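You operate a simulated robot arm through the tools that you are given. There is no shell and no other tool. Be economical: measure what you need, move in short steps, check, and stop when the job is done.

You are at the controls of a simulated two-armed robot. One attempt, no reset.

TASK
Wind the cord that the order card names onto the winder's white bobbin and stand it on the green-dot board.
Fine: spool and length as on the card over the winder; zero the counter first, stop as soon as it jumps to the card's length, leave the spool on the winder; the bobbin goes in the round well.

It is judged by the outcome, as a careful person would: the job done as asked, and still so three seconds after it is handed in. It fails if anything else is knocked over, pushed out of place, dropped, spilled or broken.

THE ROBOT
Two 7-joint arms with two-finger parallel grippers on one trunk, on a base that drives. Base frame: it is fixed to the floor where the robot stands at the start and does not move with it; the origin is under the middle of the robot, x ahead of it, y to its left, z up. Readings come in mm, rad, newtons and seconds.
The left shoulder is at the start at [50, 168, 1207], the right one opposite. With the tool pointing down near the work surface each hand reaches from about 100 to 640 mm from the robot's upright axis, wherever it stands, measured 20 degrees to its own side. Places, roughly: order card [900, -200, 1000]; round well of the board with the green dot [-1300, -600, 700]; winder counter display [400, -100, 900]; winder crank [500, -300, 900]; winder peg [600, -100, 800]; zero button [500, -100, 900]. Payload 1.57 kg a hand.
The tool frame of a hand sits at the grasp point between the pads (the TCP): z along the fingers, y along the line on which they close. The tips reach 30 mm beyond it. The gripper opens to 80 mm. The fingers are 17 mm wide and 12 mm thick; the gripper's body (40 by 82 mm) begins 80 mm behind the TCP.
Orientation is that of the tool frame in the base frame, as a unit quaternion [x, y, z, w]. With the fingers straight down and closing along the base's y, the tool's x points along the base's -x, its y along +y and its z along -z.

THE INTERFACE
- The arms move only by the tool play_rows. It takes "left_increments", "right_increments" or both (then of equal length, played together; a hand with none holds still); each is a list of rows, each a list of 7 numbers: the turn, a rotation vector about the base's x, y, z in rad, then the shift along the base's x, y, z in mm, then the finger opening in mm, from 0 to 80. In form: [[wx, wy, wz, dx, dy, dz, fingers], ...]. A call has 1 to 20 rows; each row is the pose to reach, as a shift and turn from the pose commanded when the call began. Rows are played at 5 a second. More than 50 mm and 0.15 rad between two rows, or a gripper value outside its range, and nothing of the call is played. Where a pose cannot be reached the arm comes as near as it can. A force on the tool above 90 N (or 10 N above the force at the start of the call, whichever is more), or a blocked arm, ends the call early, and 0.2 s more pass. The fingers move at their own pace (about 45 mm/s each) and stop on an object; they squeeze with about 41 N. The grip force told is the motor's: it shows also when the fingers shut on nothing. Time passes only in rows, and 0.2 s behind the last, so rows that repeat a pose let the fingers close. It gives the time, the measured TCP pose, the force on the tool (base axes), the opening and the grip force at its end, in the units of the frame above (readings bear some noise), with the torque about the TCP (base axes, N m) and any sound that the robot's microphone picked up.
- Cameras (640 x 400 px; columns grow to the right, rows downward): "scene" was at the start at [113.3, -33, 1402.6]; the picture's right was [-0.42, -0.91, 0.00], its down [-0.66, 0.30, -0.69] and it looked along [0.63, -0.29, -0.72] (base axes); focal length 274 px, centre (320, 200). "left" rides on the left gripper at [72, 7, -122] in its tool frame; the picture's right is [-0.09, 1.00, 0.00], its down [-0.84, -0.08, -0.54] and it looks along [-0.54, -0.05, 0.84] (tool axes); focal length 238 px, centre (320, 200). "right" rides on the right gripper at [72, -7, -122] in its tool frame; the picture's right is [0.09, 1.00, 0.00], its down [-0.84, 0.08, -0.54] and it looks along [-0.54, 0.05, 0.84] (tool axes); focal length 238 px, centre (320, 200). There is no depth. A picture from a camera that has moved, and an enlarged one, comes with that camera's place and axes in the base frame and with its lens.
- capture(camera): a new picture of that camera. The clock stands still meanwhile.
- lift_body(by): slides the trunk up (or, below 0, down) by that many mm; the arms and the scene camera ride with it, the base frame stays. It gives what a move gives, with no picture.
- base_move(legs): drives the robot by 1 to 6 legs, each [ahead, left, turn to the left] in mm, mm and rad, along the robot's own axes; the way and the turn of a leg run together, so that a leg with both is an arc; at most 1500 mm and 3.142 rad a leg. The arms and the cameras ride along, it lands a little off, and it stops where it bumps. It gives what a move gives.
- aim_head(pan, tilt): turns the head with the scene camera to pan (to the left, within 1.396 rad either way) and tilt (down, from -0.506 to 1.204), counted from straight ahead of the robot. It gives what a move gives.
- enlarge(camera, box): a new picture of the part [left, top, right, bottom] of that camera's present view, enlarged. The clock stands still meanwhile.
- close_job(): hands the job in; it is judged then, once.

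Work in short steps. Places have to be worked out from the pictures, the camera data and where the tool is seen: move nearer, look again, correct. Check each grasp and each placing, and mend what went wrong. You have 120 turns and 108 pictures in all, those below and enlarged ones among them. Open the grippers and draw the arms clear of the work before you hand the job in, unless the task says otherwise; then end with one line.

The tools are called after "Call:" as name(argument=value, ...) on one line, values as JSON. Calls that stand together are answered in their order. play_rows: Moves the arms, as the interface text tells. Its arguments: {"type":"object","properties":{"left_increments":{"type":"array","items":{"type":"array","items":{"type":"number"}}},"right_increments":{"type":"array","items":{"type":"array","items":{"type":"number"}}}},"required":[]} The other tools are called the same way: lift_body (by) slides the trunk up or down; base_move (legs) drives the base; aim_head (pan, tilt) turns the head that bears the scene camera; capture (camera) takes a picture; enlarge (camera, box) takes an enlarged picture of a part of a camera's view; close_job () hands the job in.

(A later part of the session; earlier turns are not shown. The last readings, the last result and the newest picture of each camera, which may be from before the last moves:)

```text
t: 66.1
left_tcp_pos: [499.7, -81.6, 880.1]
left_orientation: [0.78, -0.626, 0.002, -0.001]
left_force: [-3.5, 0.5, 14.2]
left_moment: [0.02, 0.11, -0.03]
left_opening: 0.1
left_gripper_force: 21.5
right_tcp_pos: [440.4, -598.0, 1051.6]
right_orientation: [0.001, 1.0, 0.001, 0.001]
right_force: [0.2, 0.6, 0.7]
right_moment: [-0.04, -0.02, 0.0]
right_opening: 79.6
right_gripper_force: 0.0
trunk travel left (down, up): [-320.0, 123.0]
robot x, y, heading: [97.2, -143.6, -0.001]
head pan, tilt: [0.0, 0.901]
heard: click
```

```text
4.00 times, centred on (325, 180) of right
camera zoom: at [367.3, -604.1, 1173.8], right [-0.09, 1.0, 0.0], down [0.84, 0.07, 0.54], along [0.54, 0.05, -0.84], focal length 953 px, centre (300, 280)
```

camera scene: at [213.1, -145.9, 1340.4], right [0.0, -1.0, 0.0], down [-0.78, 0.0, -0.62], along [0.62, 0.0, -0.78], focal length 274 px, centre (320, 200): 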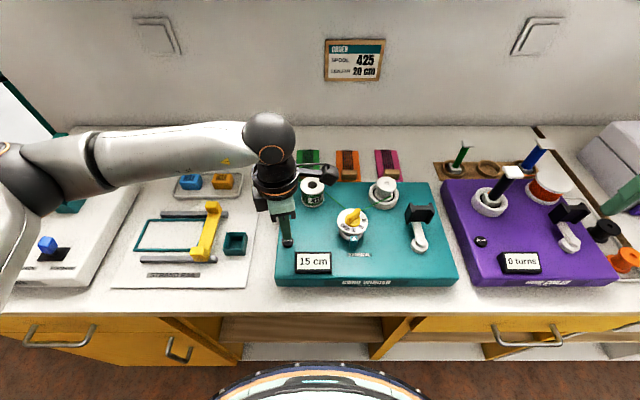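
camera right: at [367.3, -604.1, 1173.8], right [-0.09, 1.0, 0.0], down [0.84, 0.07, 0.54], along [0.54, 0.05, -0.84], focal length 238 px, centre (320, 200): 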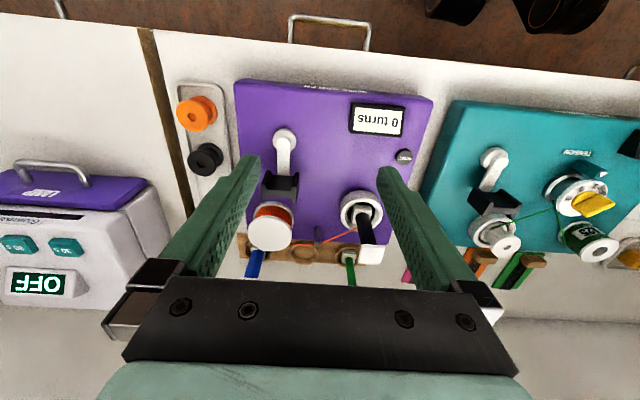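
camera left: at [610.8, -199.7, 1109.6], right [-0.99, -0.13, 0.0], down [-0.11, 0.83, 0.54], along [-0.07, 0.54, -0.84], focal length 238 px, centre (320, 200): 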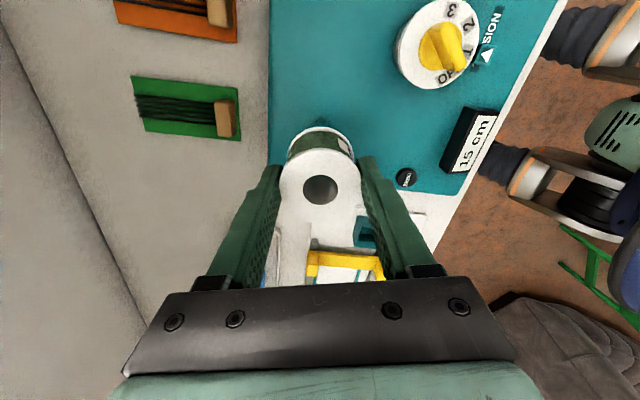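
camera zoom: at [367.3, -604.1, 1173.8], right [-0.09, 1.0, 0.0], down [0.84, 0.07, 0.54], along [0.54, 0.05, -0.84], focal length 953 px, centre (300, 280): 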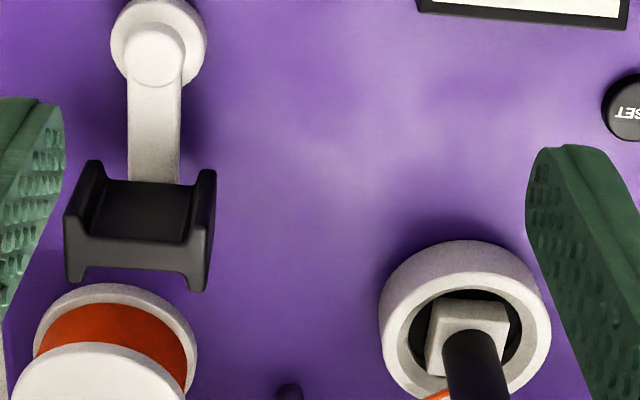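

The call was refused (step too long); I redo it with smaller steps.

Call:
play_rows(left_increments=[[0, 0, 0, 0, 0, 40, 0], [0, 0, 0, 0, 0, 80, 0], [0, 0, 0, -10, 20, 110, 0], [0, 0, 0, -30, 50, 135, 20], [0, 0, 0, -50, 85, 150, 40], [0, 0, 0, -70, 120, 160, 60], [0, 0, 0, -90, 150, 160, 60]], right_increments=[[0, 0, 0, 0, 37, 0, 80], [0, 0, 0, 0, 74, 0, 80], [0, 0, 0, 0, 111, 0, 80], [0, 0, 0, 0, 148, 0, 80], [0, 0, 0, 0, 185, 0, 80], [0, 0, 0, 0, 222, 0, 80], [0, 0, 0, -10, 260, 0, 80]])

Call:
capture(camera="right")

Call:
enlarge(camera="right", box=[260, 130, 390, 230])

```text
t: 67.7
left_tcp_pos: [408.8, 69.8, 1038.3]
left_orientation: [0.781, -0.625, 0.001, 0.0]
left_force: [0.0, -0.5, 0.4]
left_moment: [-0.04, 0.01, -0.05]
left_opening: 60.1
left_gripper_force: 0.1
right_tcp_pos: [429.6, -337.7, 1053.9]
right_orientation: [0.001, 1.0, 0.001, 0.0]
right_force: [-0.9, -0.3, -0.2]
right_moment: [0.0, -0.01, 0.0]
right_opening: 80.2
right_gripper_force: 0.0
trunk travel left (down, up): [-320.0, 123.0]
robot x, y, heading: [98.1, -148.7, 0.001]
head pan, tilt: [0.0, 0.901]
```

```text
44 pictures are left
camera right: at [357.6, -343.1, 1174.0], right [-0.09, 1.0, 0.0], down [0.84, 0.07, 0.54], along [0.54, 0.05, -0.84], focal length 238 px, centre (320, 200)
```

right: 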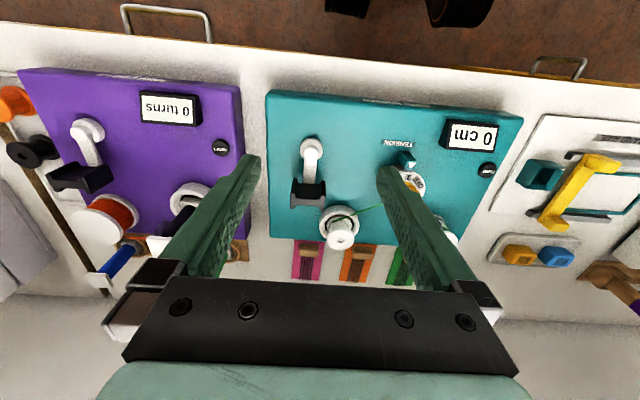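

```text
4.00 times, centred on (325, 180) of right
camera zoom: at [357.6, -343.1, 1174.0], right [-0.09, 1.0, 0.0], down [0.84, 0.07, 0.54], along [0.54, 0.05, -0.84], focal length 953 px, centre (300, 280)
```

zoom: 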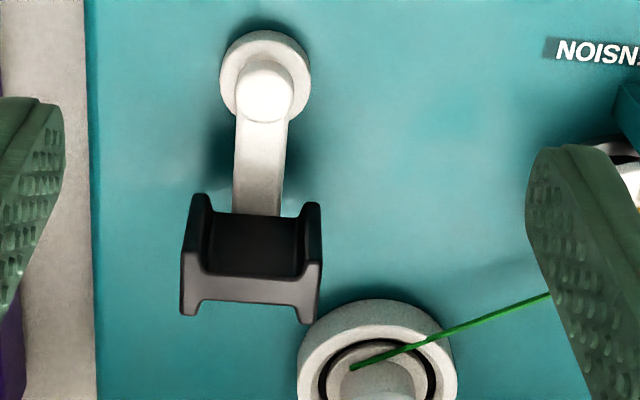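

The handle is an H-shaped block whose waist faces ±x. I zoom in from the scene camera for its exact size and place.

Call:
enlarge(camera="scene", box=[390, 190, 454, 230])

Call:
aim_head(pan=0, tilt=0.7)

Call:
capture(camera="scene")

```text
10.00 times, centred on (422, 210) of scene
camera zoom: at [212.7, -144.8, 1340.5], right [0.0, -1.0, 0.0], down [-0.78, 0.0, -0.62], along [0.62, 0.0, -0.78], focal length 2736 px, centre (-700, 100)
```

zoom: 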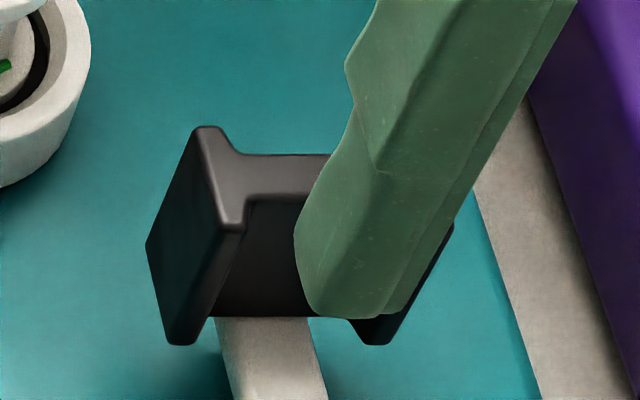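

```text
t: 68.5
left_tcp_pos: [410.6, 70.1, 1038.9]
left_orientation: [0.781, -0.625, 0.001, -0.001]
left_force: [-0.1, 0.4, -0.6]
left_moment: [0.03, 0.01, 0.01]
left_opening: 60.1
left_gripper_force: 0.0
right_tcp_pos: [430.7, -338.9, 1052.6]
right_orientation: [0.001, 1.0, 0.001, -0.001]
right_force: [0.5, 0.4, 0.2]
right_moment: [-0.03, 0.0, 0.03]
right_opening: 80.2
right_gripper_force: 0.0
trunk travel left (down, up): [-320.0, 123.0]
robot x, y, heading: [99.7, -149.8, -0.002]
head pan, tilt: [0.0, 0.7]
```

```text
41 pictures are left
camera scene: at [222.6, -145.8, 1356.5], right [0.0, -1.0, 0.0], down [-0.64, 0.0, -0.76], along [0.76, 0.0, -0.64], focal length 274 px, centre (320, 200)
```

scene: 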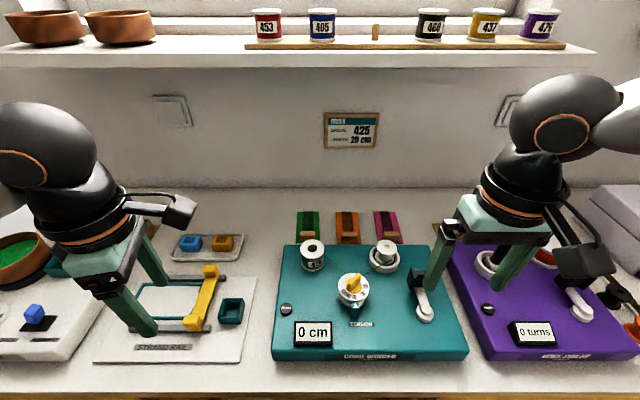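

Handle ≈ [545, -346], top ≈ 894; hub ≈ [478, -342]. I turn the right hand -90° to close along x and move above the handle.

Call:
play_rows(right_increments=[[0, 0, -0.14, 10, 0, 0, 80], [0, 0, -0.28, 20, 0, 0, 80], [0, 0, -0.43, 30, 0, 0, 80], [0, 0, -0.57, 40, 0, 0, 80], [0, 0, -0.71, 50, 0, 0, 80], [0, 0, -0.86, 60, 0, 0, 80], [0, 0, -1.0, 70, 0, 0, 80], [0, 0, -1.14, 80, 0, -10, 80], [0, 0, -1.28, 90, 0, -20, 80], [0, 0, -1.43, 100, -4, -30, 80], [0, 0, -1.57, 114, -7, -50, 80]])

Call:
capture(camera="right")

Call:
enlarge(camera="scene", box=[360, 200, 520, 320])

```text
t: 70.8
left_tcp_pos: [410.2, 70.3, 1039.4]
left_orientation: [0.781, -0.624, 0.001, 0.0]
left_force: [0.1, -0.4, 0.6]
left_moment: [0.03, 0.02, -0.01]
left_opening: 60.2
left_gripper_force: 0.0
right_tcp_pos: [545.4, -345.2, 1002.7]
right_orientation: [0.708, 0.706, 0.002, 0.0]
right_force: [-0.2, -0.2, -0.4]
right_moment: [0.01, 0.02, 0.0]
right_opening: 79.8
right_gripper_force: 0.0
trunk travel left (down, up): [-320.0, 123.0]
robot x, y, heading: [97.9, -144.3, -0.004]
head pan, tilt: [0.0, 0.7]
```

```text
40 pictures are left
camera right: at [538.0, -272.9, 1122.9], right [1.0, 0.09, 0.0], down [0.07, -0.84, 0.54], along [0.05, -0.54, -0.84], focal length 238 px, centre (320, 200)
```

right: 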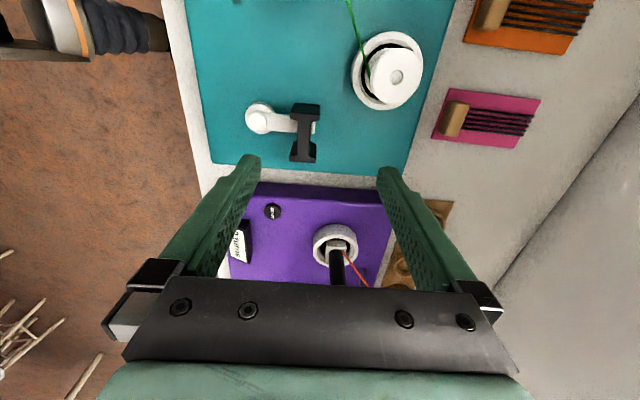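

```text
3.33 times, centred on (440, 260) of scene
camera zoom: at [223.0, -146.1, 1356.5], right [0.0, -1.0, 0.0], down [-0.64, 0.0, -0.76], along [0.76, 0.0, -0.64], focal length 912 px, centre (-80, 0)
```

zoom: 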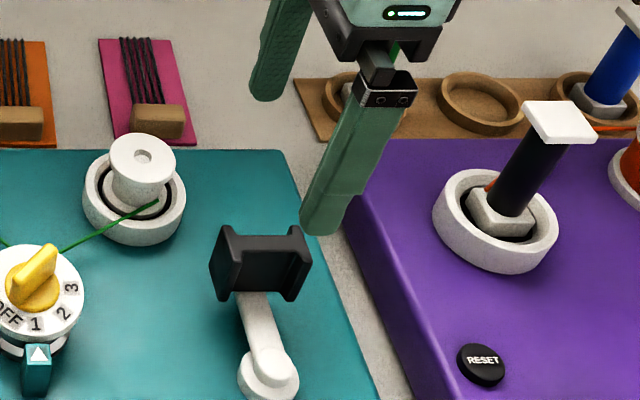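

The closer views agree on handle ≈ [530, -338], top ≈ 918, hub ≈ [484, -340]. I shift over it and stop just above to verify.

Call:
play_rows(right_increments=[[0, 0, 0, -8, 4, -20, 80], [0, 0, 0, -15, 7, -38, 80], [0, 0, 0, -15, 7, -38, 80]])

Call:
capture(camera="right")

Call:
enlarge(camera="scene", box=[360, 200, 520, 320])

```text
t: 71.7
left_tcp_pos: [410.3, 69.2, 1039.2]
left_orientation: [0.781, -0.624, 0.001, 0.001]
left_force: [0.6, -0.2, -0.3]
left_moment: [0.03, -0.04, -0.01]
left_opening: 60.0
left_gripper_force: 0.1
right_tcp_pos: [530.4, -337.9, 963.8]
right_orientation: [0.707, 0.707, 0.0, 0.001]
right_force: [-0.2, -0.4, -1.1]
right_moment: [-0.01, 0.02, 0.02]
right_opening: 80.0
right_gripper_force: 0.2
trunk travel left (down, up): [-320.0, 123.0]
robot x, y, heading: [97.0, -144.0, -0.001]
head pan, tilt: [0.0, 0.7]
```

```text
38 pictures are left
camera right: at [523.0, -265.2, 1084.6], right [1.0, 0.09, 0.0], down [0.07, -0.84, 0.54], along [0.05, -0.54, -0.84], focal length 238 px, centre (320, 200)
```

right: 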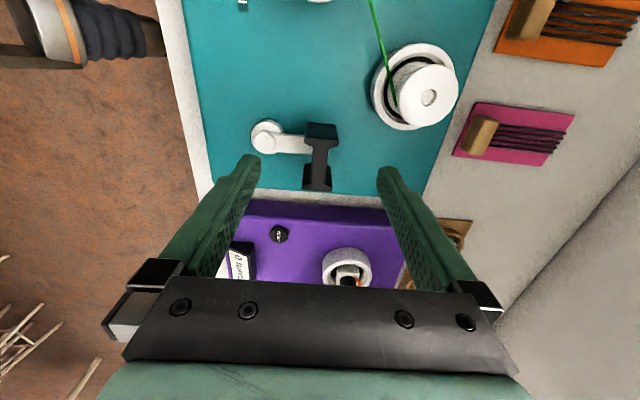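

```text
3.33 times, centred on (440, 260) of scene
camera zoom: at [222.6, -145.9, 1356.6], right [0.0, -1.0, 0.0], down [-0.64, 0.0, -0.76], along [0.76, 0.0, -0.64], focal length 912 px, centre (-80, 0)
```

zoom: 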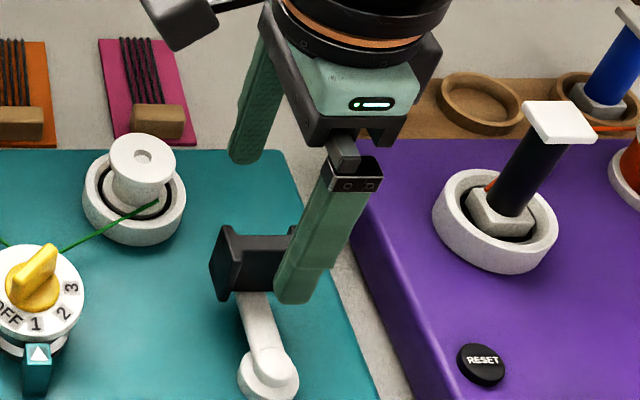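

Refined: handle top ≈ 918 at [530, -336]. I descend around it to TCP 918 and check before closing.

Call:
play_rows(right_increments=[[0, 0, 0, 0, 2, -15, 80], [0, 0, 0, 0, 2, -30, 80], [0, 0, 0, 0, 2, -45, 80]])

Call:
enlarge(camera="right", box=[220, 90, 420, 215])

Call:
enlarge(camera="scene", box=[360, 200, 520, 320])

```text
t: 72.5
left_tcp_pos: [410.8, 69.3, 1039.2]
left_orientation: [0.781, -0.625, 0.0, -0.001]
left_force: [-0.2, -0.3, 0.7]
left_moment: [-0.01, -0.03, -0.01]
left_opening: 60.4
left_gripper_force: 0.1
right_tcp_pos: [529.7, -335.7, 918.1]
right_orientation: [0.708, 0.706, 0.001, 0.0]
right_force: [-0.4, 0.2, -0.3]
right_moment: [0.03, -0.01, -0.02]
right_opening: 80.1
right_gripper_force: 0.0
trunk travel left (down, up): [-320.0, 123.0]
robot x, y, heading: [95.3, -147.2, -0.001]
head pan, tilt: [0.0, 0.7]
```

```text
3.20 times, centred on (320, 152) of right
camera zoom: at [523.2, -263.4, 1040.8], right [1.0, 0.09, 0.0], down [0.08, -0.84, 0.54], along [0.05, -0.54, -0.84], focal length 763 px, centre (320, 352)
```

zoom: 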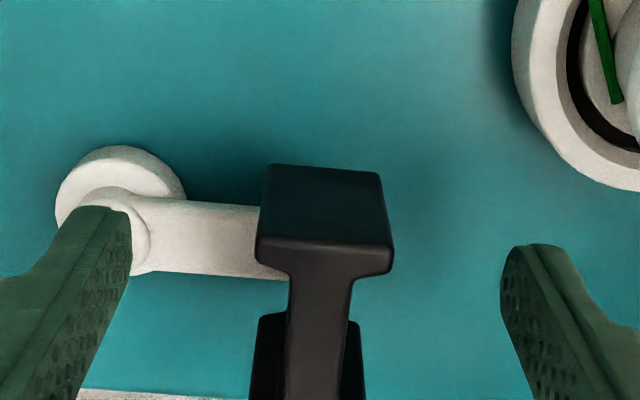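

```text
3.33 times, centred on (440, 260) of scene
camera zoom: at [222.8, -146.0, 1356.6], right [0.0, -1.0, 0.0], down [-0.64, 0.0, -0.76], along [0.76, 0.0, -0.64], focal length 912 px, centre (-80, 0)
```

zoom: 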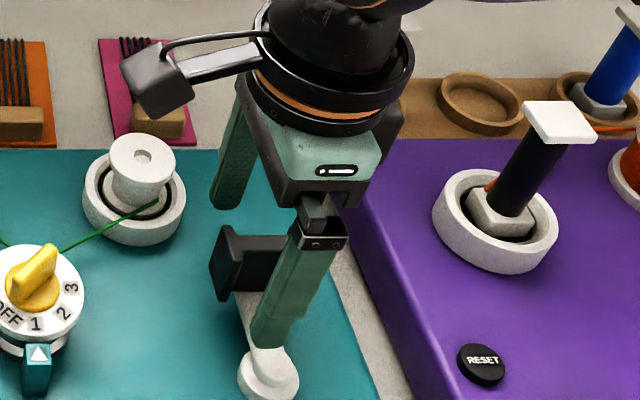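

The waist spans y ≈ -326…-356, so I shift 5 mm in −y to centre, then close.

Call:
play_rows(right_increments=[[0, 0, 0, 0, -5, 0, 80], [0, 0, 0, 0, -5, 0, 60], [0, 0, 0, 0, -5, 0, 40], [0, 0, 0, 0, -5, 0, 20], [0, 0, 0, 0, -5, 0, 5], [0, 0, 0, 0, -5, 0, 5]])

Call:
enlarge(camera="right", box=[220, 90, 420, 215])

```text
t: 73.8
left_tcp_pos: [409.4, 70.9, 1038.2]
left_orientation: [0.781, -0.625, 0.002, -0.001]
left_force: [-0.5, 0.9, -0.2]
left_moment: [-0.01, -0.04, -0.02]
left_opening: 60.1
left_gripper_force: 0.0
right_tcp_pos: [530.4, -339.9, 919.5]
right_orientation: [0.708, 0.706, 0.002, 0.0]
right_force: [0.9, -0.3, 0.1]
right_moment: [-0.04, 0.02, -0.01]
right_opening: 11.7
right_gripper_force: 19.4
trunk travel left (down, up): [-320.0, 123.0]
robot x, y, heading: [99.1, -150.7, -0.002]
head pan, tilt: [0.0, 0.7]
```

```text
3.20 times, centred on (320, 152) of right
camera zoom: at [523.1, -268.5, 1041.0], right [1.0, 0.09, 0.0], down [0.08, -0.84, 0.54], along [0.05, -0.54, -0.84], focal length 763 px, centre (320, 352)
```

zoom: 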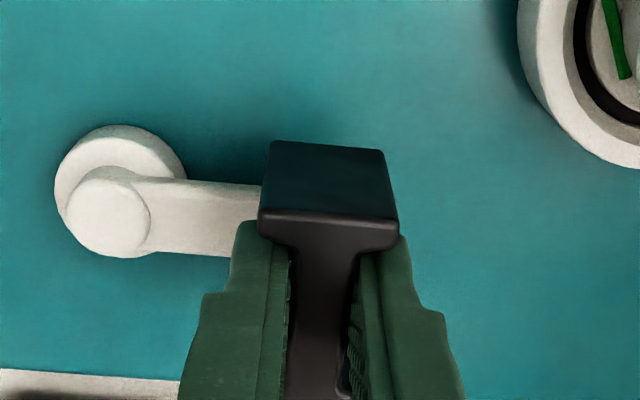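

The handle is held at its waist. Hub ≈ [478, -344], radius ≈ 52. I try a short clockwise arc of 20° with constant hand orientation and watch forces.

Call:
play_rows(right_increments=[[0, 0, 0, 0.1, -4.6, 0, 5], [0, 0, 0, -0.2, -9.1, 0, 5], [0, 0, 0, -0.8, -13.6, 0, 5], [0, 0, 0, -1.8, -18.1, 0, 5]])

Call:
capture(camera="right")

Call:
enlarge(camera="scene", box=[270, 220, 470, 370])

```text
t: 74.8
left_tcp_pos: [409.7, 70.7, 1038.7]
left_orientation: [0.781, -0.625, 0.0, -0.001]
left_force: [-0.1, 0.6, 0.0]
left_moment: [0.02, 0.02, 0.0]
left_opening: 59.6
left_gripper_force: 0.0
right_tcp_pos: [526.3, -358.1, 919.5]
right_orientation: [0.708, 0.707, 0.001, 0.0]
right_force: [-3.3, 2.4, 7.9]
right_moment: [-0.16, 0.13, -0.01]
right_opening: 11.5
right_gripper_force: 28.8
trunk travel left (down, up): [-320.0, 123.0]
robot x, y, heading: [97.3, -150.7, 0.001]
head pan, tilt: [0.0, 0.7]
```

```text
33 pictures are left
camera right: at [520.0, -286.0, 1041.0], right [1.0, 0.09, 0.0], down [0.08, -0.84, 0.54], along [0.05, -0.54, -0.84], focal length 238 px, centre (320, 200)
```

right: 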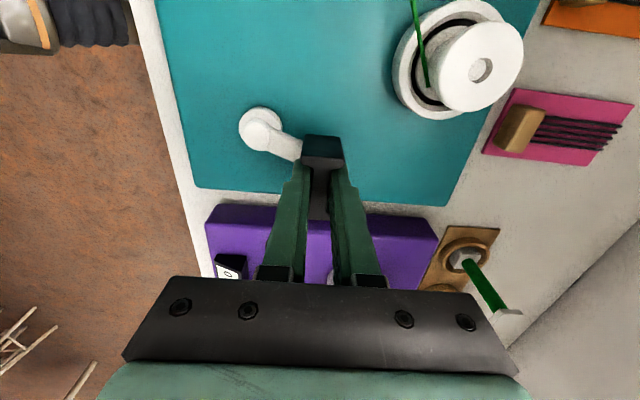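

```text
2.67 times, centred on (370, 295) of scene
camera zoom: at [221.6, -145.4, 1356.8], right [0.0, -1.0, 0.0], down [-0.64, 0.0, -0.77], along [0.77, 0.0, -0.64], focal length 730 px, centre (187, -53)
```

zoom: 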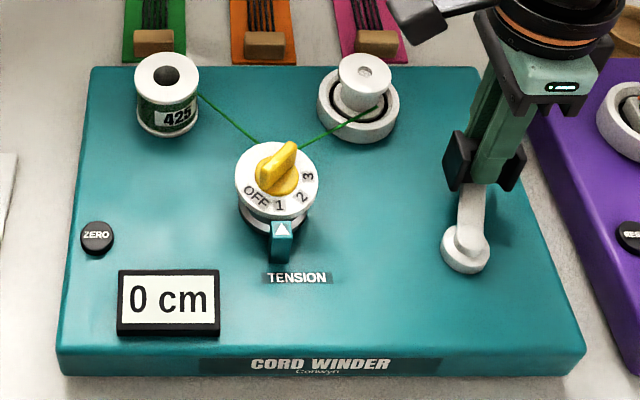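

The handle swivels freely and the crank turns easily. From the two points, hub ≈ [479, -338], r ≈ 51.7. I continue clockwise by about 96°.

Call:
play_rows(right_increments=[[0, 0, 0, -7.3, -9.7, 0, 5], [0, 0, 0, -14.3, -17.8, 0, 5], [0, 0, 0, -23, -24.3, 0, 5], [0, 0, 0, -32.8, -28.9, 0, 5], [0, 0, 0, -43.3, -31.3, 0, 5], [0, 0, 0, -54.1, -31.5, 0, 5], [0, 0, 0, -64.7, -29.4, 0, 5], [0, 0, 0, -74.7, -25.2, 0, 5]])

Call:
enlarge(camera="scene", box=[270, 220, 470, 370])

```text
t: 76.7
left_tcp_pos: [410.0, 71.8, 1039.1]
left_orientation: [0.781, -0.625, 0.002, 0.001]
left_force: [-0.2, -0.2, -0.7]
left_moment: [-0.02, -0.02, 0.01]
left_opening: 59.8
left_gripper_force: 0.0
right_tcp_pos: [453.5, -382.8, 919.7]
right_orientation: [0.707, 0.707, 0.002, 0.001]
right_force: [5.4, 6.7, 14.1]
right_moment: [-0.49, 0.07, 0.0]
right_opening: 11.4
right_gripper_force: 28.9
trunk travel left (down, up): [-320.0, 123.0]
robot x, y, heading: [94.7, -145.8, 0.001]
head pan, tilt: [0.0, 0.7]
```

```text
2.67 times, centred on (370, 295) of scene
camera zoom: at [222.3, -144.4, 1356.6], right [0.0, -1.0, 0.0], down [-0.64, 0.0, -0.77], along [0.77, 0.0, -0.64], focal length 730 px, centre (187, -53)
```

zoom: 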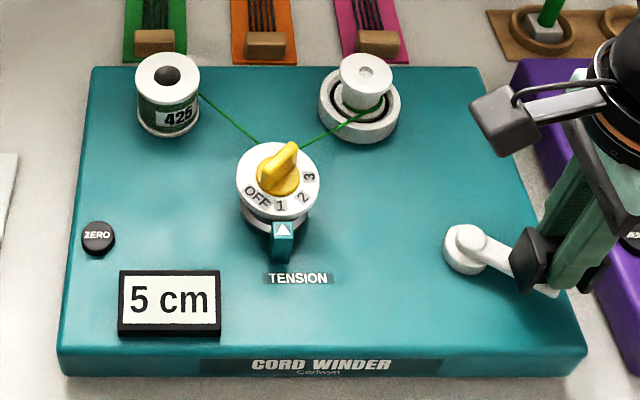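

Direction is right: it reads 5 cm after about 120°. I continue in smaller increments to learn the jump spacing.

Call:
play_rows(right_increments=[[0, 0, 0, -7.4, 7.7, 0, 5], [0, 0, 0, -14.6, 15.5, 0, 5], [0, 0, 0, -20.1, 24.6, 0, 5]])

Call:
enlarge(camera="scene", box=[270, 220, 470, 370])

```text
t: 77.5
left_tcp_pos: [410.5, 70.8, 1038.2]
left_orientation: [0.781, -0.625, 0.001, -0.001]
left_force: [-0.4, 0.4, -0.3]
left_moment: [-0.01, 0.0, -0.02]
left_opening: 59.8
left_gripper_force: 0.1
right_tcp_pos: [432.5, -358.4, 918.6]
right_orientation: [0.707, 0.707, 0.002, 0.002]
right_force: [10.1, 3.8, 13.5]
right_moment: [-0.22, 0.04, 0.0]
right_opening: 11.6
right_gripper_force: 29.1
trunk travel left (down, up): [-320.0, 123.0]
robot x, y, heading: [97.8, -145.2, -0.002]
head pan, tilt: [0.0, 0.7]
```

```text
2.67 times, centred on (370, 295) of scene
camera zoom: at [223.1, -144.9, 1356.5], right [0.0, -1.0, 0.0], down [-0.64, 0.0, -0.76], along [0.76, 0.0, -0.64], focal length 730 px, centre (187, -53)
```

zoom: 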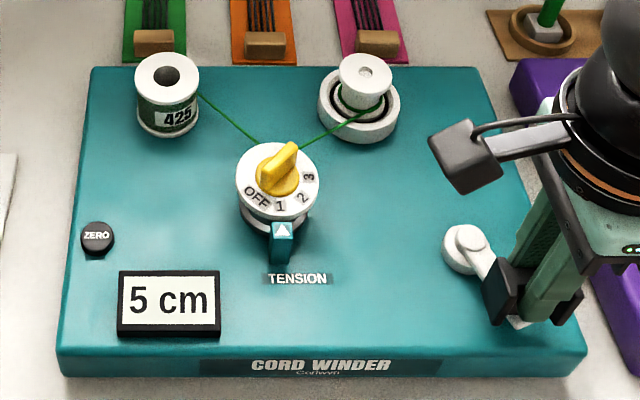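

Call:
play_rows(right_increments=[[0, 0, 0, -2.9, 10.1, 0, 5], [0, 0, 0, -3.8, 20.5, 0, 5], [0, 0, 0, -2.5, 30.8, 0, 5], [0, 0, 0, 0.9, 40.7, 0, 5]])

Call:
enlarge(camera="scene", box=[270, 220, 470, 370])

```text
t: 78.5
left_tcp_pos: [410.0, 69.6, 1038.2]
left_orientation: [0.78, -0.626, 0.001, -0.001]
left_force: [-0.4, 0.4, 0.6]
left_moment: [-0.02, 0.0, 0.0]
left_opening: 59.9
left_gripper_force: 0.0
right_tcp_pos: [435.0, -319.6, 919.2]
right_orientation: [0.707, 0.707, 0.001, 0.003]
right_force: [15.0, -7.0, 17.6]
right_moment: [-0.19, -0.08, 0.08]
right_opening: 11.5
right_gripper_force: 29.3
trunk travel left (down, up): [-320.0, 123.0]
robot x, y, heading: [98.5, -144.0, -0.001]
head pan, tilt: [0.0, 0.7]
```

```text
2.67 times, centred on (370, 295) of scene
camera zoom: at [223.2, -146.3, 1356.6], right [0.0, -1.0, 0.0], down [-0.64, 0.0, -0.76], along [0.76, 0.0, -0.64], focal length 730 px, centre (187, -53)
```

zoom: 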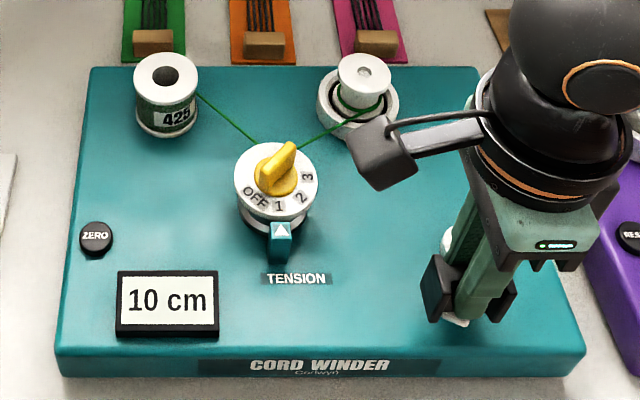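

It reads 10 cm at ~206° travel, so jumps come about every 90° (20 cm ≈ one full turn). I continue to ~290°.

Call:
play_rows(right_increments=[[0, 0, 0, 6.9, 9.5, 0, 5], [0, 0, 0, 14, 17.1, 0, 5], [0, 0, 0, 22.6, 23.1, 0, 5], [0, 0, 0, 32.2, 27.2, 0, 5], [0, 0, 0, 42.4, 29.2, 0, 5], [0, 0, 0, 52.9, 29, 0, 5], [0, 0, 0, 63.1, 26.7, 0, 5]])

Call:
enlarge(camera="scene", box=[270, 220, 470, 370])

```text
t: 80.0
left_tcp_pos: [409.7, 68.6, 1039.4]
left_orientation: [0.781, -0.624, 0.001, -0.001]
left_force: [0.2, -0.5, -1.0]
left_moment: [0.0, 0.01, 0.0]
left_opening: 60.1
left_gripper_force: 0.0
right_tcp_pos: [495.2, -292.7, 920.0]
right_orientation: [0.708, 0.706, 0.0, 0.0]
right_force: [-5.1, -13.2, 12.0]
right_moment: [-0.34, 0.08, -0.03]
right_opening: 11.4
right_gripper_force: 29.2
trunk travel left (down, up): [-320.0, 123.0]
robot x, y, heading: [96.4, -144.4, -0.001]
head pan, tilt: [0.0, 0.7]
```

```text
2.67 times, centred on (370, 295) of scene
camera zoom: at [221.3, -146.9, 1356.6], right [0.0, -1.0, 0.0], down [-0.64, 0.0, -0.77], along [0.77, 0.0, -0.64], focal length 730 px, centre (187, -53)
```

zoom: 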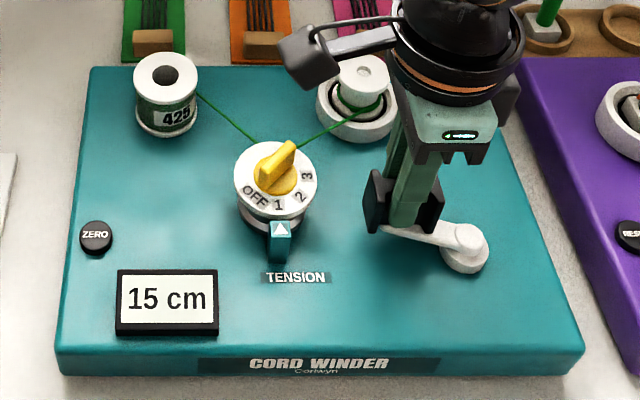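

15 cm. I go on in small steps now.

Call:
play_rows(right_increments=[[0, 0, 0, 9.5, -4.4, 0, 5], [0, 0, 0, 17.8, -10.7, 0, 5], [0, 0, 0, 24.7, -18.6, 0, 5]])

Call:
enlarge(camera="scene", box=[270, 220, 470, 370])

```text
t: 80.8
left_tcp_pos: [409.5, 70.1, 1038.5]
left_orientation: [0.781, -0.624, 0.001, 0.0]
left_force: [-0.5, 0.3, 1.0]
left_moment: [0.0, -0.01, 0.0]
left_opening: 59.8
left_gripper_force: 0.0
right_tcp_pos: [520.0, -310.7, 918.8]
right_orientation: [0.707, 0.707, 0.001, -0.001]
right_force: [-4.7, -2.1, 3.2]
right_moment: [-0.47, 0.1, -0.02]
right_opening: 11.6
right_gripper_force: 29.1
trunk travel left (down, up): [-320.0, 123.0]
robot x, y, heading: [100.1, -143.0, 0.0]
head pan, tilt: [0.0, 0.7]
```

```text
2.67 times, centred on (370, 295) of scene
camera zoom: at [222.0, -146.0, 1356.6], right [0.0, -1.0, 0.0], down [-0.64, 0.0, -0.77], along [0.77, 0.0, -0.64], focal length 730 px, centre (187, -53)
```

zoom: 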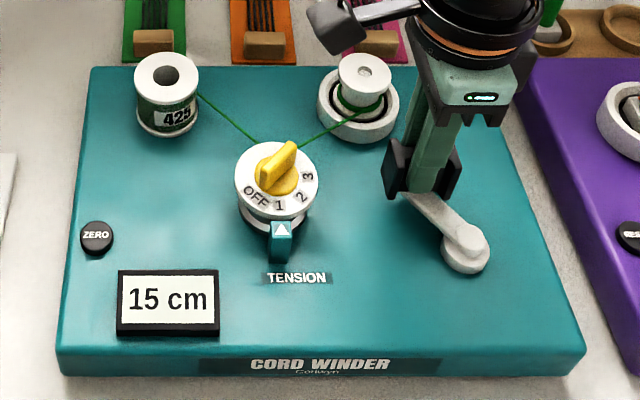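

Call:
play_rows(right_increments=[[0, 0, 0, 3.4, -6.4, 0, 5], [0, 0, 0, 6, -13.2, 0, 5]])

Call:
enlarge(camera="scene", box=[270, 220, 470, 370])

```text
t: 81.5
left_tcp_pos: [409.7, 69.1, 1038.4]
left_orientation: [0.781, -0.624, 0.001, 0.0]
left_force: [-0.2, 0.4, -0.1]
left_moment: [0.02, -0.03, 0.01]
left_opening: 60.1
left_gripper_force: 0.2
right_tcp_pos: [528.0, -325.3, 919.6]
right_orientation: [0.707, 0.707, 0.001, 0.001]
right_force: [-2.7, 0.3, -3.3]
right_moment: [0.21, 0.1, -0.04]
right_opening: 11.5
right_gripper_force: 28.9
trunk travel left (down, up): [-320.0, 123.0]
robot x, y, heading: [96.3, -143.8, 0.002]
head pan, tilt: [0.0, 0.7]
```

```text
2.67 times, centred on (370, 295) of scene
camera zoom: at [222.6, -146.1, 1356.5], right [0.0, -1.0, 0.0], down [-0.64, 0.0, -0.76], along [0.76, 0.0, -0.64], focal length 730 px, centre (187, -53)
```

zoom: 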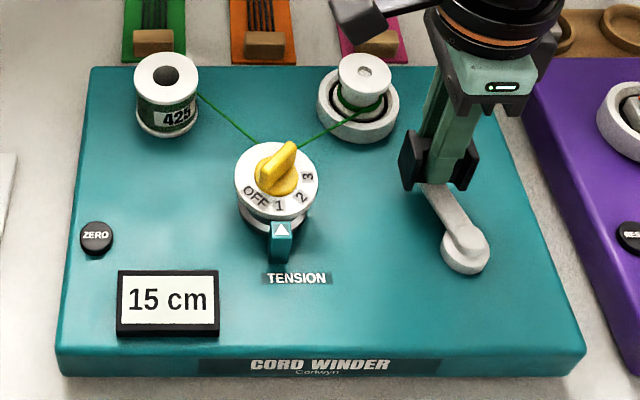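

Call:
play_rows(right_increments=[[0, 0, 0, 1.2, -5, 0, 5], [0, 0, 0, 1.8, -10, 0, 5]])

Call:
enlarge(camera="scene", box=[270, 220, 470, 370])

```text
t: 82.0
left_tcp_pos: [410.4, 69.3, 1039.2]
left_orientation: [0.781, -0.624, 0.0, -0.001]
left_force: [0.1, -0.6, -0.4]
left_moment: [0.0, 0.01, -0.02]
left_opening: 60.2
left_gripper_force: 0.0
right_tcp_pos: [529.1, -335.2, 920.0]
right_orientation: [0.708, 0.706, 0.001, -0.001]
right_force: [-2.4, 0.4, -11.3]
right_moment: [0.63, 0.02, 0.0]
right_opening: 12.0
right_gripper_force: 28.5
trunk travel left (down, up): [-320.0, 123.0]
robot x, y, heading: [96.4, -149.5, -0.001]
head pan, tilt: [0.0, 0.7]
```

```text
2.67 times, centred on (370, 295) of scene
camera zoom: at [223.3, -146.4, 1356.3], right [0.0, -1.0, 0.0], down [-0.64, 0.0, -0.76], along [0.76, 0.0, -0.64], focal length 730 px, centre (187, -53)
```

zoom: 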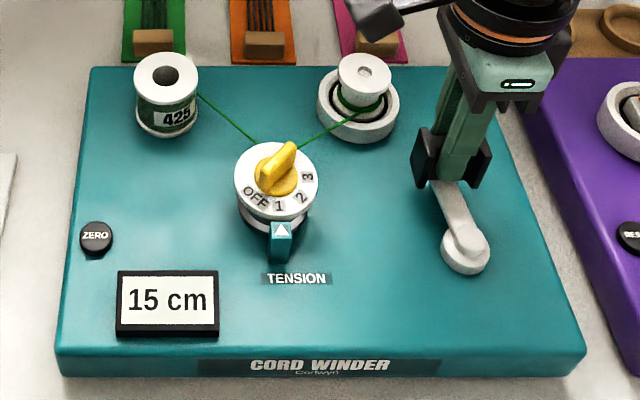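

Call:
play_rows(right_increments=[[0, 0, 0, 0.2, -5, 0, 5], [0, 0, 0, 0.2, -7, 0, 5]])

Call:
enlarge(camera="scene", box=[270, 220, 470, 370])

```text
t: 82.7
left_tcp_pos: [410.9, 68.8, 1038.6]
left_orientation: [0.781, -0.625, -0.001, 0.0]
left_force: [0.7, 0.5, 0.1]
left_moment: [0.0, 0.02, 0.01]
left_opening: 60.1
left_gripper_force: 0.1
right_tcp_pos: [529.8, -341.7, 918.7]
right_orientation: [0.708, 0.706, 0.0, -0.001]
right_force: [0.3, 0.5, -14.6]
right_moment: [0.45, -0.06, -0.02]
right_opening: 11.5
right_gripper_force: 29.0
trunk travel left (down, up): [-320.0, 123.0]
robot x, y, heading: [96.3, -148.8, -0.002]
head pan, tilt: [0.0, 0.7]
```

```text
2.67 times, centred on (370, 295) of scene
camera zoom: at [223.8, -146.4, 1356.3], right [0.0, -1.0, 0.0], down [-0.65, 0.0, -0.76], along [0.76, 0.0, -0.65], focal length 730 px, centre (187, -53)
```

zoom: 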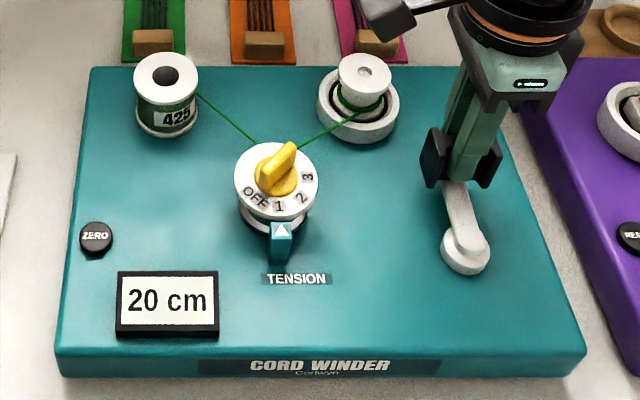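

20 cm reached. I open and lift straight off the handle.

Call:
play_rows(right_increments=[[0, 0, 0, 0, 0, 0, 30], [0, 0, 0, 0, 0, 0, 60], [0, 0, 0, 0, 0, 0, 70], [0, 0, 0, 0, 0, 25, 70], [0, 0, 0, 0, 0, 65, 70], [0, 0, 0, 0, 0, 105, 70]])

Call:
enlarge(camera="scene", box=[270, 220, 470, 370])

Call:
enlarge(camera="right", box=[300, 0, 500, 125])

```text
t: 84.0
left_tcp_pos: [409.9, 70.1, 1039.0]
left_orientation: [0.781, -0.625, 0.001, 0.001]
left_force: [0.3, 0.7, 0.3]
left_moment: [0.02, 0.0, -0.05]
left_opening: 60.0
left_gripper_force: 0.1
right_tcp_pos: [529.1, -339.4, 1025.6]
right_orientation: [0.708, 0.707, 0.0, -0.001]
right_force: [0.4, 0.5, 0.4]
right_moment: [-0.03, -0.04, -0.01]
right_opening: 69.9
right_gripper_force: 0.1
trunk travel left (down, up): [-320.0, 123.0]
robot x, y, heading: [98.4, -148.6, -0.001]
head pan, tilt: [0.0, 0.7]
```

```text
2.67 times, centred on (370, 295) of scene
camera zoom: at [222.4, -145.8, 1356.6], right [0.0, -1.0, 0.0], down [-0.64, 0.0, -0.77], along [0.77, 0.0, -0.64], focal length 730 px, centre (187, -53)
```

zoom: 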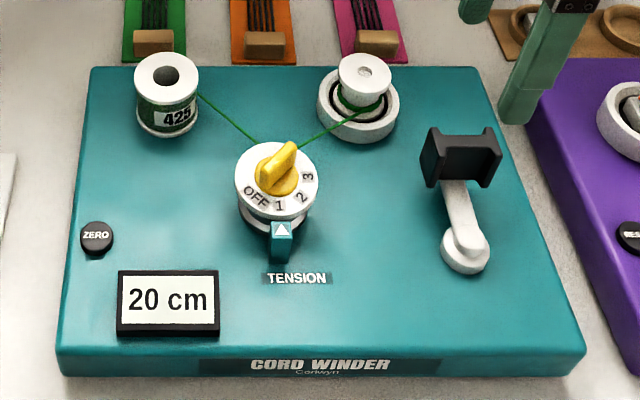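

```text
3.20 times, centred on (400, 62) of right
camera zoom: at [521.9, -267.0, 1148.5], right [1.0, 0.09, 0.0], down [0.08, -0.84, 0.54], along [0.05, -0.54, -0.84], focal length 763 px, centre (64, 640)
```

zoom: 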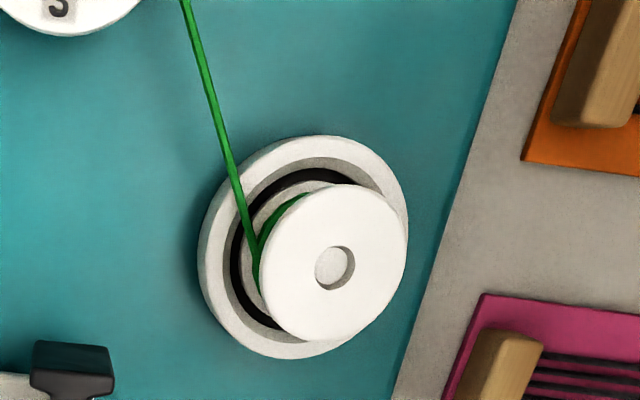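

Still 20 cm with cord wound on the bobbin. I move the right hand over the bobbin (≈[604, -288.5], top 903).

Call:
play_rows(right_increments=[[0, 0, 0, 30, 20, 0, 80], [0, 0, 0, 60, 42, 0, 80], [0, 0, 0, 75, 51, -25, 80], [0, 0, 0, 75, 51, -65, 80], [0, 0, 0, 75, 51, -65, 80]])

Call:
capture(camera="right")

```text
t: 85.2
left_tcp_pos: [409.9, 70.4, 1039.8]
left_orientation: [0.781, -0.625, 0.001, 0.0]
left_force: [0.9, 0.7, 0.0]
left_moment: [0.0, 0.02, 0.0]
left_opening: 59.8
left_gripper_force: 0.1
right_tcp_pos: [576.8, -321.5, 972.4]
right_orientation: [0.707, 0.707, 0.003, 0.0]
right_force: [-0.2, -0.8, -0.6]
right_moment: [-0.03, 0.0, 0.05]
right_opening: 79.9
right_gripper_force: 0.1
right hand out of reach, approached as far as the arm can: row 2, 3, 4, 5
trunk travel left (down, up): [-320.0, 123.0]
robot x, y, heading: [94.8, -146.3, -0.001]
head pan, tilt: [0.0, 0.7]
```

```text
21 pictures are left
camera right: at [569.5, -249.7, 1093.9], right [1.0, 0.09, 0.0], down [0.07, -0.84, 0.54], along [0.05, -0.54, -0.84], focal length 238 px, centre (320, 200)
```

right: 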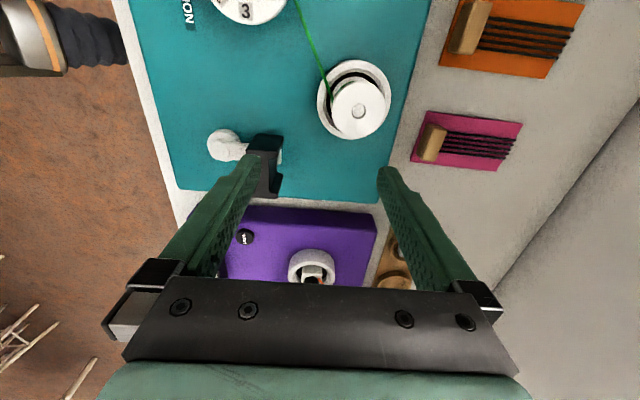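

Out of reach with that yaw; I rotate the hand back to yaw 0 (closing along y), then approach.

Call:
play_rows(right_increments=[[0, 0, 0.14, 0, 0, 5, 80], [0, 0, 0.28, 0, 0, 10, 80], [0, 0, 0.43, 0, 0, 10, 80], [0, 0, 0.57, 0, 0, 10, 80], [0, 0, 0.71, 0, 0, 10, 80], [0, 0, 0.86, 0, 0, 10, 80], [0, 0, 1.0, 0, 0, 10, 80], [0, 0, 1.14, 0, 0, 10, 80], [0, 0, 1.28, 0, 10, 10, 80], [0, 0, 1.43, 10, 20, 10, 80], [0, 0, 1.57, 27, 33, 0, 80]])

```text
t: 87.7
left_tcp_pos: [410.2, 69.6, 1039.3]
left_orientation: [0.781, -0.625, 0.001, 0.0]
left_force: [-0.4, -0.5, -0.7]
left_moment: [0.01, 0.01, -0.01]
left_opening: 60.1
left_gripper_force: 0.1
right_tcp_pos: [575.4, -317.9, 979.8]
right_orientation: [0.001, 1.0, 0.001, 0.0]
right_force: [-0.8, 0.3, -0.1]
right_moment: [0.01, 0.0, -0.02]
right_opening: 80.3
right_gripper_force: 0.1
right hand out of reach, approached as far as the arm can: row 9, 10, 11
trunk travel left (down, up): [-320.0, 123.0]
robot x, y, heading: [97.7, -149.2, 0.003]
head pan, tilt: [0.0, 0.7]
```

It is a height issue: the wrist is above the shoulder. I raise the trunk 110 mm and then move the hand over the bobbin.

Call:
lift_body(by=110)

Call:
play_rows(right_increments=[[0, 0, 0, 0, 0, -40, 80], [0, 0, 0, 0, 0, -80, 80], [0, 0, 0, 15, 15, -115, 80], [0, 0, 0, 28, 29, -125, 80], [0, 0, 0, 28, 29, -130, 80]])

Call:
capture(camera="right")

```text
t: 89.1
left_tcp_pos: [411.3, 69.7, 1150.2]
left_orientation: [0.781, -0.625, 0.001, 0.0]
left_force: [0.8, -0.9, -0.4]
left_moment: [0.01, 0.0, -0.02]
left_opening: 59.8
left_gripper_force: 0.0
right_tcp_pos: [573.8, -318.2, 1091.0]
right_orientation: [0.001, 1.0, 0.002, 0.0]
right_force: [-0.7, -0.3, -0.5]
right_moment: [-0.01, -0.01, -0.02]
right_opening: 79.9
right_gripper_force: 0.0
trunk travel left (down, up): [-430.0, 13.0]
robot x, y, heading: [97.8, -146.2, -0.002]
head pan, tilt: [0.0, 0.7]
```

```text
t: 90.3
left_tcp_pos: [410.2, 70.1, 1148.7]
left_orientation: [0.781, -0.624, 0.001, 0.0]
left_force: [-0.1, -0.1, 0.0]
left_moment: [-0.03, 0.0, -0.03]
left_opening: 60.0
left_gripper_force: 0.1
right_tcp_pos: [555.6, -341.3, 1007.1]
right_orientation: [0.002, 1.0, 0.002, 0.001]
right_force: [0.4, 0.0, 0.2]
right_moment: [-0.02, -0.01, 0.0]
right_opening: 79.9
right_gripper_force: 0.0
right hand out of reach, approached as far as the arm can: row 1, 2, 3, 4, 5
trunk travel left (down, up): [-430.0, 13.0]
robot x, y, heading: [95.9, -144.5, -0.002]
head pan, tilt: [0.0, 0.7]
```

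```text
20 pictures are left
camera right: at [482.9, -347.6, 1126.9], right [-0.09, 1.0, 0.0], down [0.84, 0.07, 0.54], along [0.54, 0.05, -0.84], focal length 238 px, centre (320, 200)
```

right: 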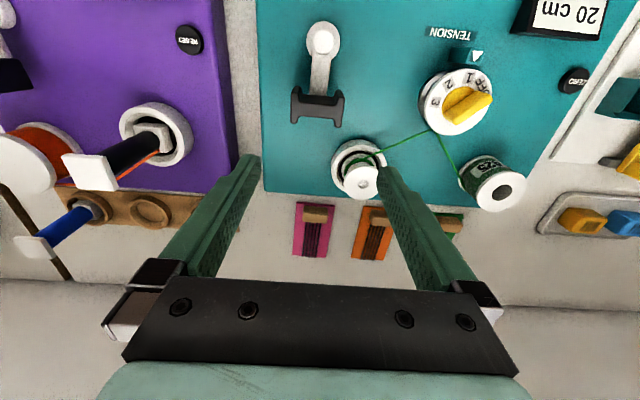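

The arm seems wedged inward of its comfortable sector. I pull the hand back, shift the base 100 mm left so the bobbin lies on the right arm's own side, and retry.

Call:
play_rows(right_increments=[[0, 0, 0, -30, -10, 20, 80], [0, 0, 0, -60, -20, 40, 80], [0, 0, 0, -100, -30, 50, 80]])

Call:
base_move(legs=[[0, 100, 0]])

Call:
play_rows(right_increments=[[0, 0, 0, 40, 0, 0, 80], [0, 0, 0, 80, 0, -20, 80], [0, 0, 0, 110, 0, -50, 80]])

```text
t: 91.1
left_tcp_pos: [410.5, 69.3, 1149.6]
left_orientation: [0.78, -0.625, 0.002, 0.0]
left_force: [0.8, 0.5, 0.6]
left_moment: [-0.02, 0.0, 0.0]
left_opening: 59.6
left_gripper_force: 0.1
right_tcp_pos: [456.2, -375.9, 1053.8]
right_orientation: [0.002, 1.0, 0.002, 0.001]
right_force: [-0.1, 0.1, -0.1]
right_moment: [0.0, -0.02, 0.02]
right_opening: 80.1
right_gripper_force: 0.0
trunk travel left (down, up): [-430.0, 13.0]
robot x, y, heading: [98.4, -148.3, 0.002]
head pan, tilt: [0.0, 0.7]
```

```text
t: 92.6
left_tcp_pos: [410.7, 169.8, 1147.9]
left_orientation: [0.78, -0.625, 0.001, 0.0]
left_force: [0.0, 0.7, 0.5]
left_moment: [-0.04, -0.01, 0.0]
left_opening: 60.1
left_gripper_force: 0.1
right_tcp_pos: [457.3, -274.7, 1054.6]
right_orientation: [0.001, 1.0, 0.001, 0.0]
right_force: [0.0, 0.3, 0.2]
right_moment: [-0.04, 0.0, -0.01]
right_opening: 80.1
right_gripper_force: 0.0
trunk travel left (down, up): [-430.0, 13.0]
robot x, y, heading: [98.6, -45.4, -0.005]
head pan, tilt: [0.0, 0.7]
```

```text
t: 93.4
left_tcp_pos: [411.1, 168.8, 1148.9]
left_orientation: [0.781, -0.625, 0.0, 0.0]
left_force: [0.2, -1.1, -1.1]
left_moment: [-0.03, 0.0, 0.02]
left_opening: 60.0
left_gripper_force: 0.0
right_tcp_pos: [565.0, -275.2, 1002.9]
right_orientation: [0.002, 1.0, 0.001, -0.001]
right_force: [0.3, 0.5, 0.6]
right_moment: [0.0, 0.02, 0.0]
right_opening: 80.1
right_gripper_force: 0.0
trunk travel left (down, up): [-430.0, 13.0]
robot x, y, heading: [97.1, -47.3, -0.002]
head pan, tilt: [0.0, 0.7]
```

That works. On to just above the bobbin.

Call:
play_rows(right_increments=[[0, 0, 0, 20, -7, -10, 80], [0, 0, 0, 39, -13, -25, 80], [0, 0, 0, 39, -13, -50, 80]])

Call:
capture(camera="right")

```text
t: 94.2
left_tcp_pos: [410.6, 168.0, 1148.5]
left_orientation: [0.78, -0.625, 0.001, 0.0]
left_force: [0.3, 0.3, -0.4]
left_moment: [-0.01, -0.02, 0.04]
left_opening: 59.8
left_gripper_force: 0.1
right_tcp_pos: [582.4, -302.8, 974.6]
right_orientation: [0.002, 1.0, 0.002, 0.0]
right_force: [0.3, 0.1, 0.9]
right_moment: [-0.02, 0.02, 0.0]
right_opening: 80.1
right_gripper_force: 0.1
right hand out of reach, approached as far as the arm can: row 2, 3
trunk travel left (down, up): [-430.0, 13.0]
robot x, y, heading: [97.0, -47.5, -0.001]
head pan, tilt: [0.0, 0.7]
```

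```text
19 pictures are left
camera right: at [509.8, -310.2, 1095.2], right [-0.09, 1.0, 0.0], down [0.84, 0.07, 0.54], along [0.54, 0.05, -0.84], focal length 238 px, centre (320, 200)
```

right: 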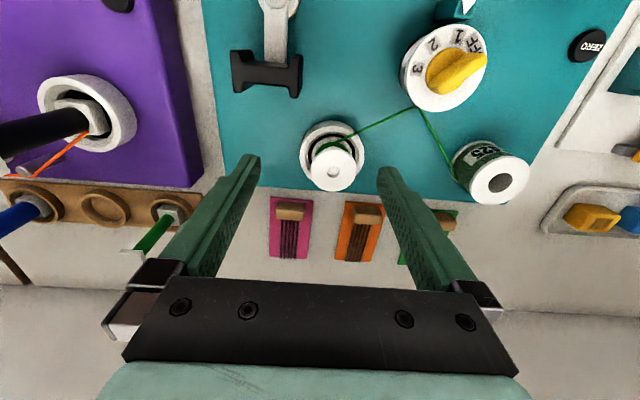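

Right arm is still limited. The left arm proved it can reach that spot relative to the base, so I use it: I retract the right hand high, move the base right and lower the trunk to the earlier left-hand configuration.

Call:
play_rows(right_increments=[[0, 0, 0, -20, -10, 40, 80], [0, 0, 0, -50, -20, 70, 80], [0, 0, 0, -85, -30, 100, 80], [0, 0, 0, -120, -40, 130, 80], [0, 0, 0, -150, -50, 160, 80]])

Call:
base_move(legs=[[0, -260, 0]])

Call:
lift_body(by=-110)

```text
t: 95.4
left_tcp_pos: [410.4, 168.6, 1148.9]
left_orientation: [0.781, -0.625, 0.001, 0.001]
left_force: [0.2, 0.1, -0.1]
left_moment: [0.03, 0.02, -0.03]
left_opening: 60.2
left_gripper_force: 0.1
right_tcp_pos: [427.9, -355.6, 1135.1]
right_orientation: [0.002, 1.0, 0.002, 0.0]
right_force: [-0.3, 0.1, 0.4]
right_moment: [0.01, -0.03, 0.03]
right_opening: 80.0
right_gripper_force: 0.0
trunk travel left (down, up): [-430.0, 13.0]
robot x, y, heading: [97.2, -46.2, -0.004]
head pan, tilt: [0.0, 0.7]
```

```text
t: 98.3
left_tcp_pos: [410.0, -91.3, 1148.2]
left_orientation: [0.78, -0.626, 0.001, 0.0]
left_force: [-0.6, 0.0, -0.1]
left_moment: [0.03, 0.02, 0.02]
left_opening: 60.0
left_gripper_force: 0.1
right_tcp_pos: [429.5, -615.8, 1136.7]
right_orientation: [0.002, 1.0, 0.002, 0.0]
right_force: [-0.3, -0.5, -0.4]
right_moment: [0.0, -0.01, -0.01]
right_opening: 80.1
right_gripper_force: 0.0
trunk travel left (down, up): [-430.0, 13.0]
robot x, y, heading: [96.9, -306.9, -0.004]
head pan, tilt: [0.0, 0.7]
```

```text
t: 99.7
left_tcp_pos: [410.3, -91.2, 1037.9]
left_orientation: [0.78, -0.626, 0.001, 0.0]
left_force: [0.1, 0.0, 0.6]
left_moment: [-0.01, 0.0, 0.0]
left_opening: 59.9
left_gripper_force: 0.2
right_tcp_pos: [428.1, -616.0, 1026.0]
right_orientation: [0.002, 1.0, 0.002, 0.0]
right_force: [-1.8, -0.4, 0.3]
right_moment: [0.0, -0.02, -0.03]
right_opening: 80.0
right_gripper_force: 0.0
trunk travel left (down, up): [-320.0, 123.0]
robot x, y, heading: [98.0, -305.6, 0.001]
head pan, tilt: [0.0, 0.7]
```

Now the left hand goes over the bobbin.

Call:
play_rows(left_increments=[[0, 0, 0, 28, -28, 0, 70], [0, 0, 0, 56, -56, 0, 70], [0, 0, 0, 84, -84, 0, 70], [0, 0, 0, 112, -112, 0, 70], [0, 0, 0, 140, -140, -10, 70], [0, 0, 0, 168, -168, -30, 70], [0, 0, 0, 194, -197, -50, 70], [0, 0, 0, 194, -197, -78, 70]])

Call:
capture(camera="left")

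```text
t: 101.5
left_tcp_pos: [603.8, -290.0, 959.9]
left_orientation: [0.78, -0.626, 0.001, 0.001]
left_force: [-0.5, -0.2, -0.1]
left_moment: [-0.01, -0.01, -0.01]
left_opening: 70.0
left_gripper_force: 0.1
right_tcp_pos: [429.6, -614.3, 1026.3]
right_orientation: [0.003, 1.0, 0.002, 0.0]
right_force: [0.2, 0.7, -0.7]
right_moment: [0.0, -0.02, 0.01]
right_opening: 80.1
right_gripper_force: 0.1
trunk travel left (down, up): [-320.0, 123.0]
robot x, y, heading: [99.7, -306.1, -0.001]
head pan, tilt: [0.0, 0.7]
```

```text
18 pictures are left
camera left: at [614.2, -359.8, 1081.9], right [-0.99, -0.12, 0.0], down [-0.11, 0.83, 0.54], along [-0.07, 0.54, -0.84], focal length 238 px, centre (320, 200)
```

left: 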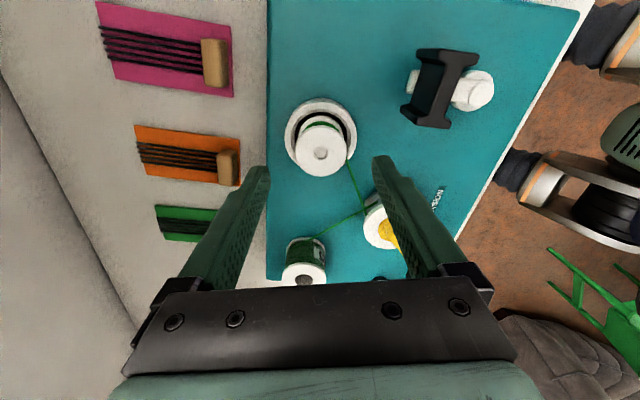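

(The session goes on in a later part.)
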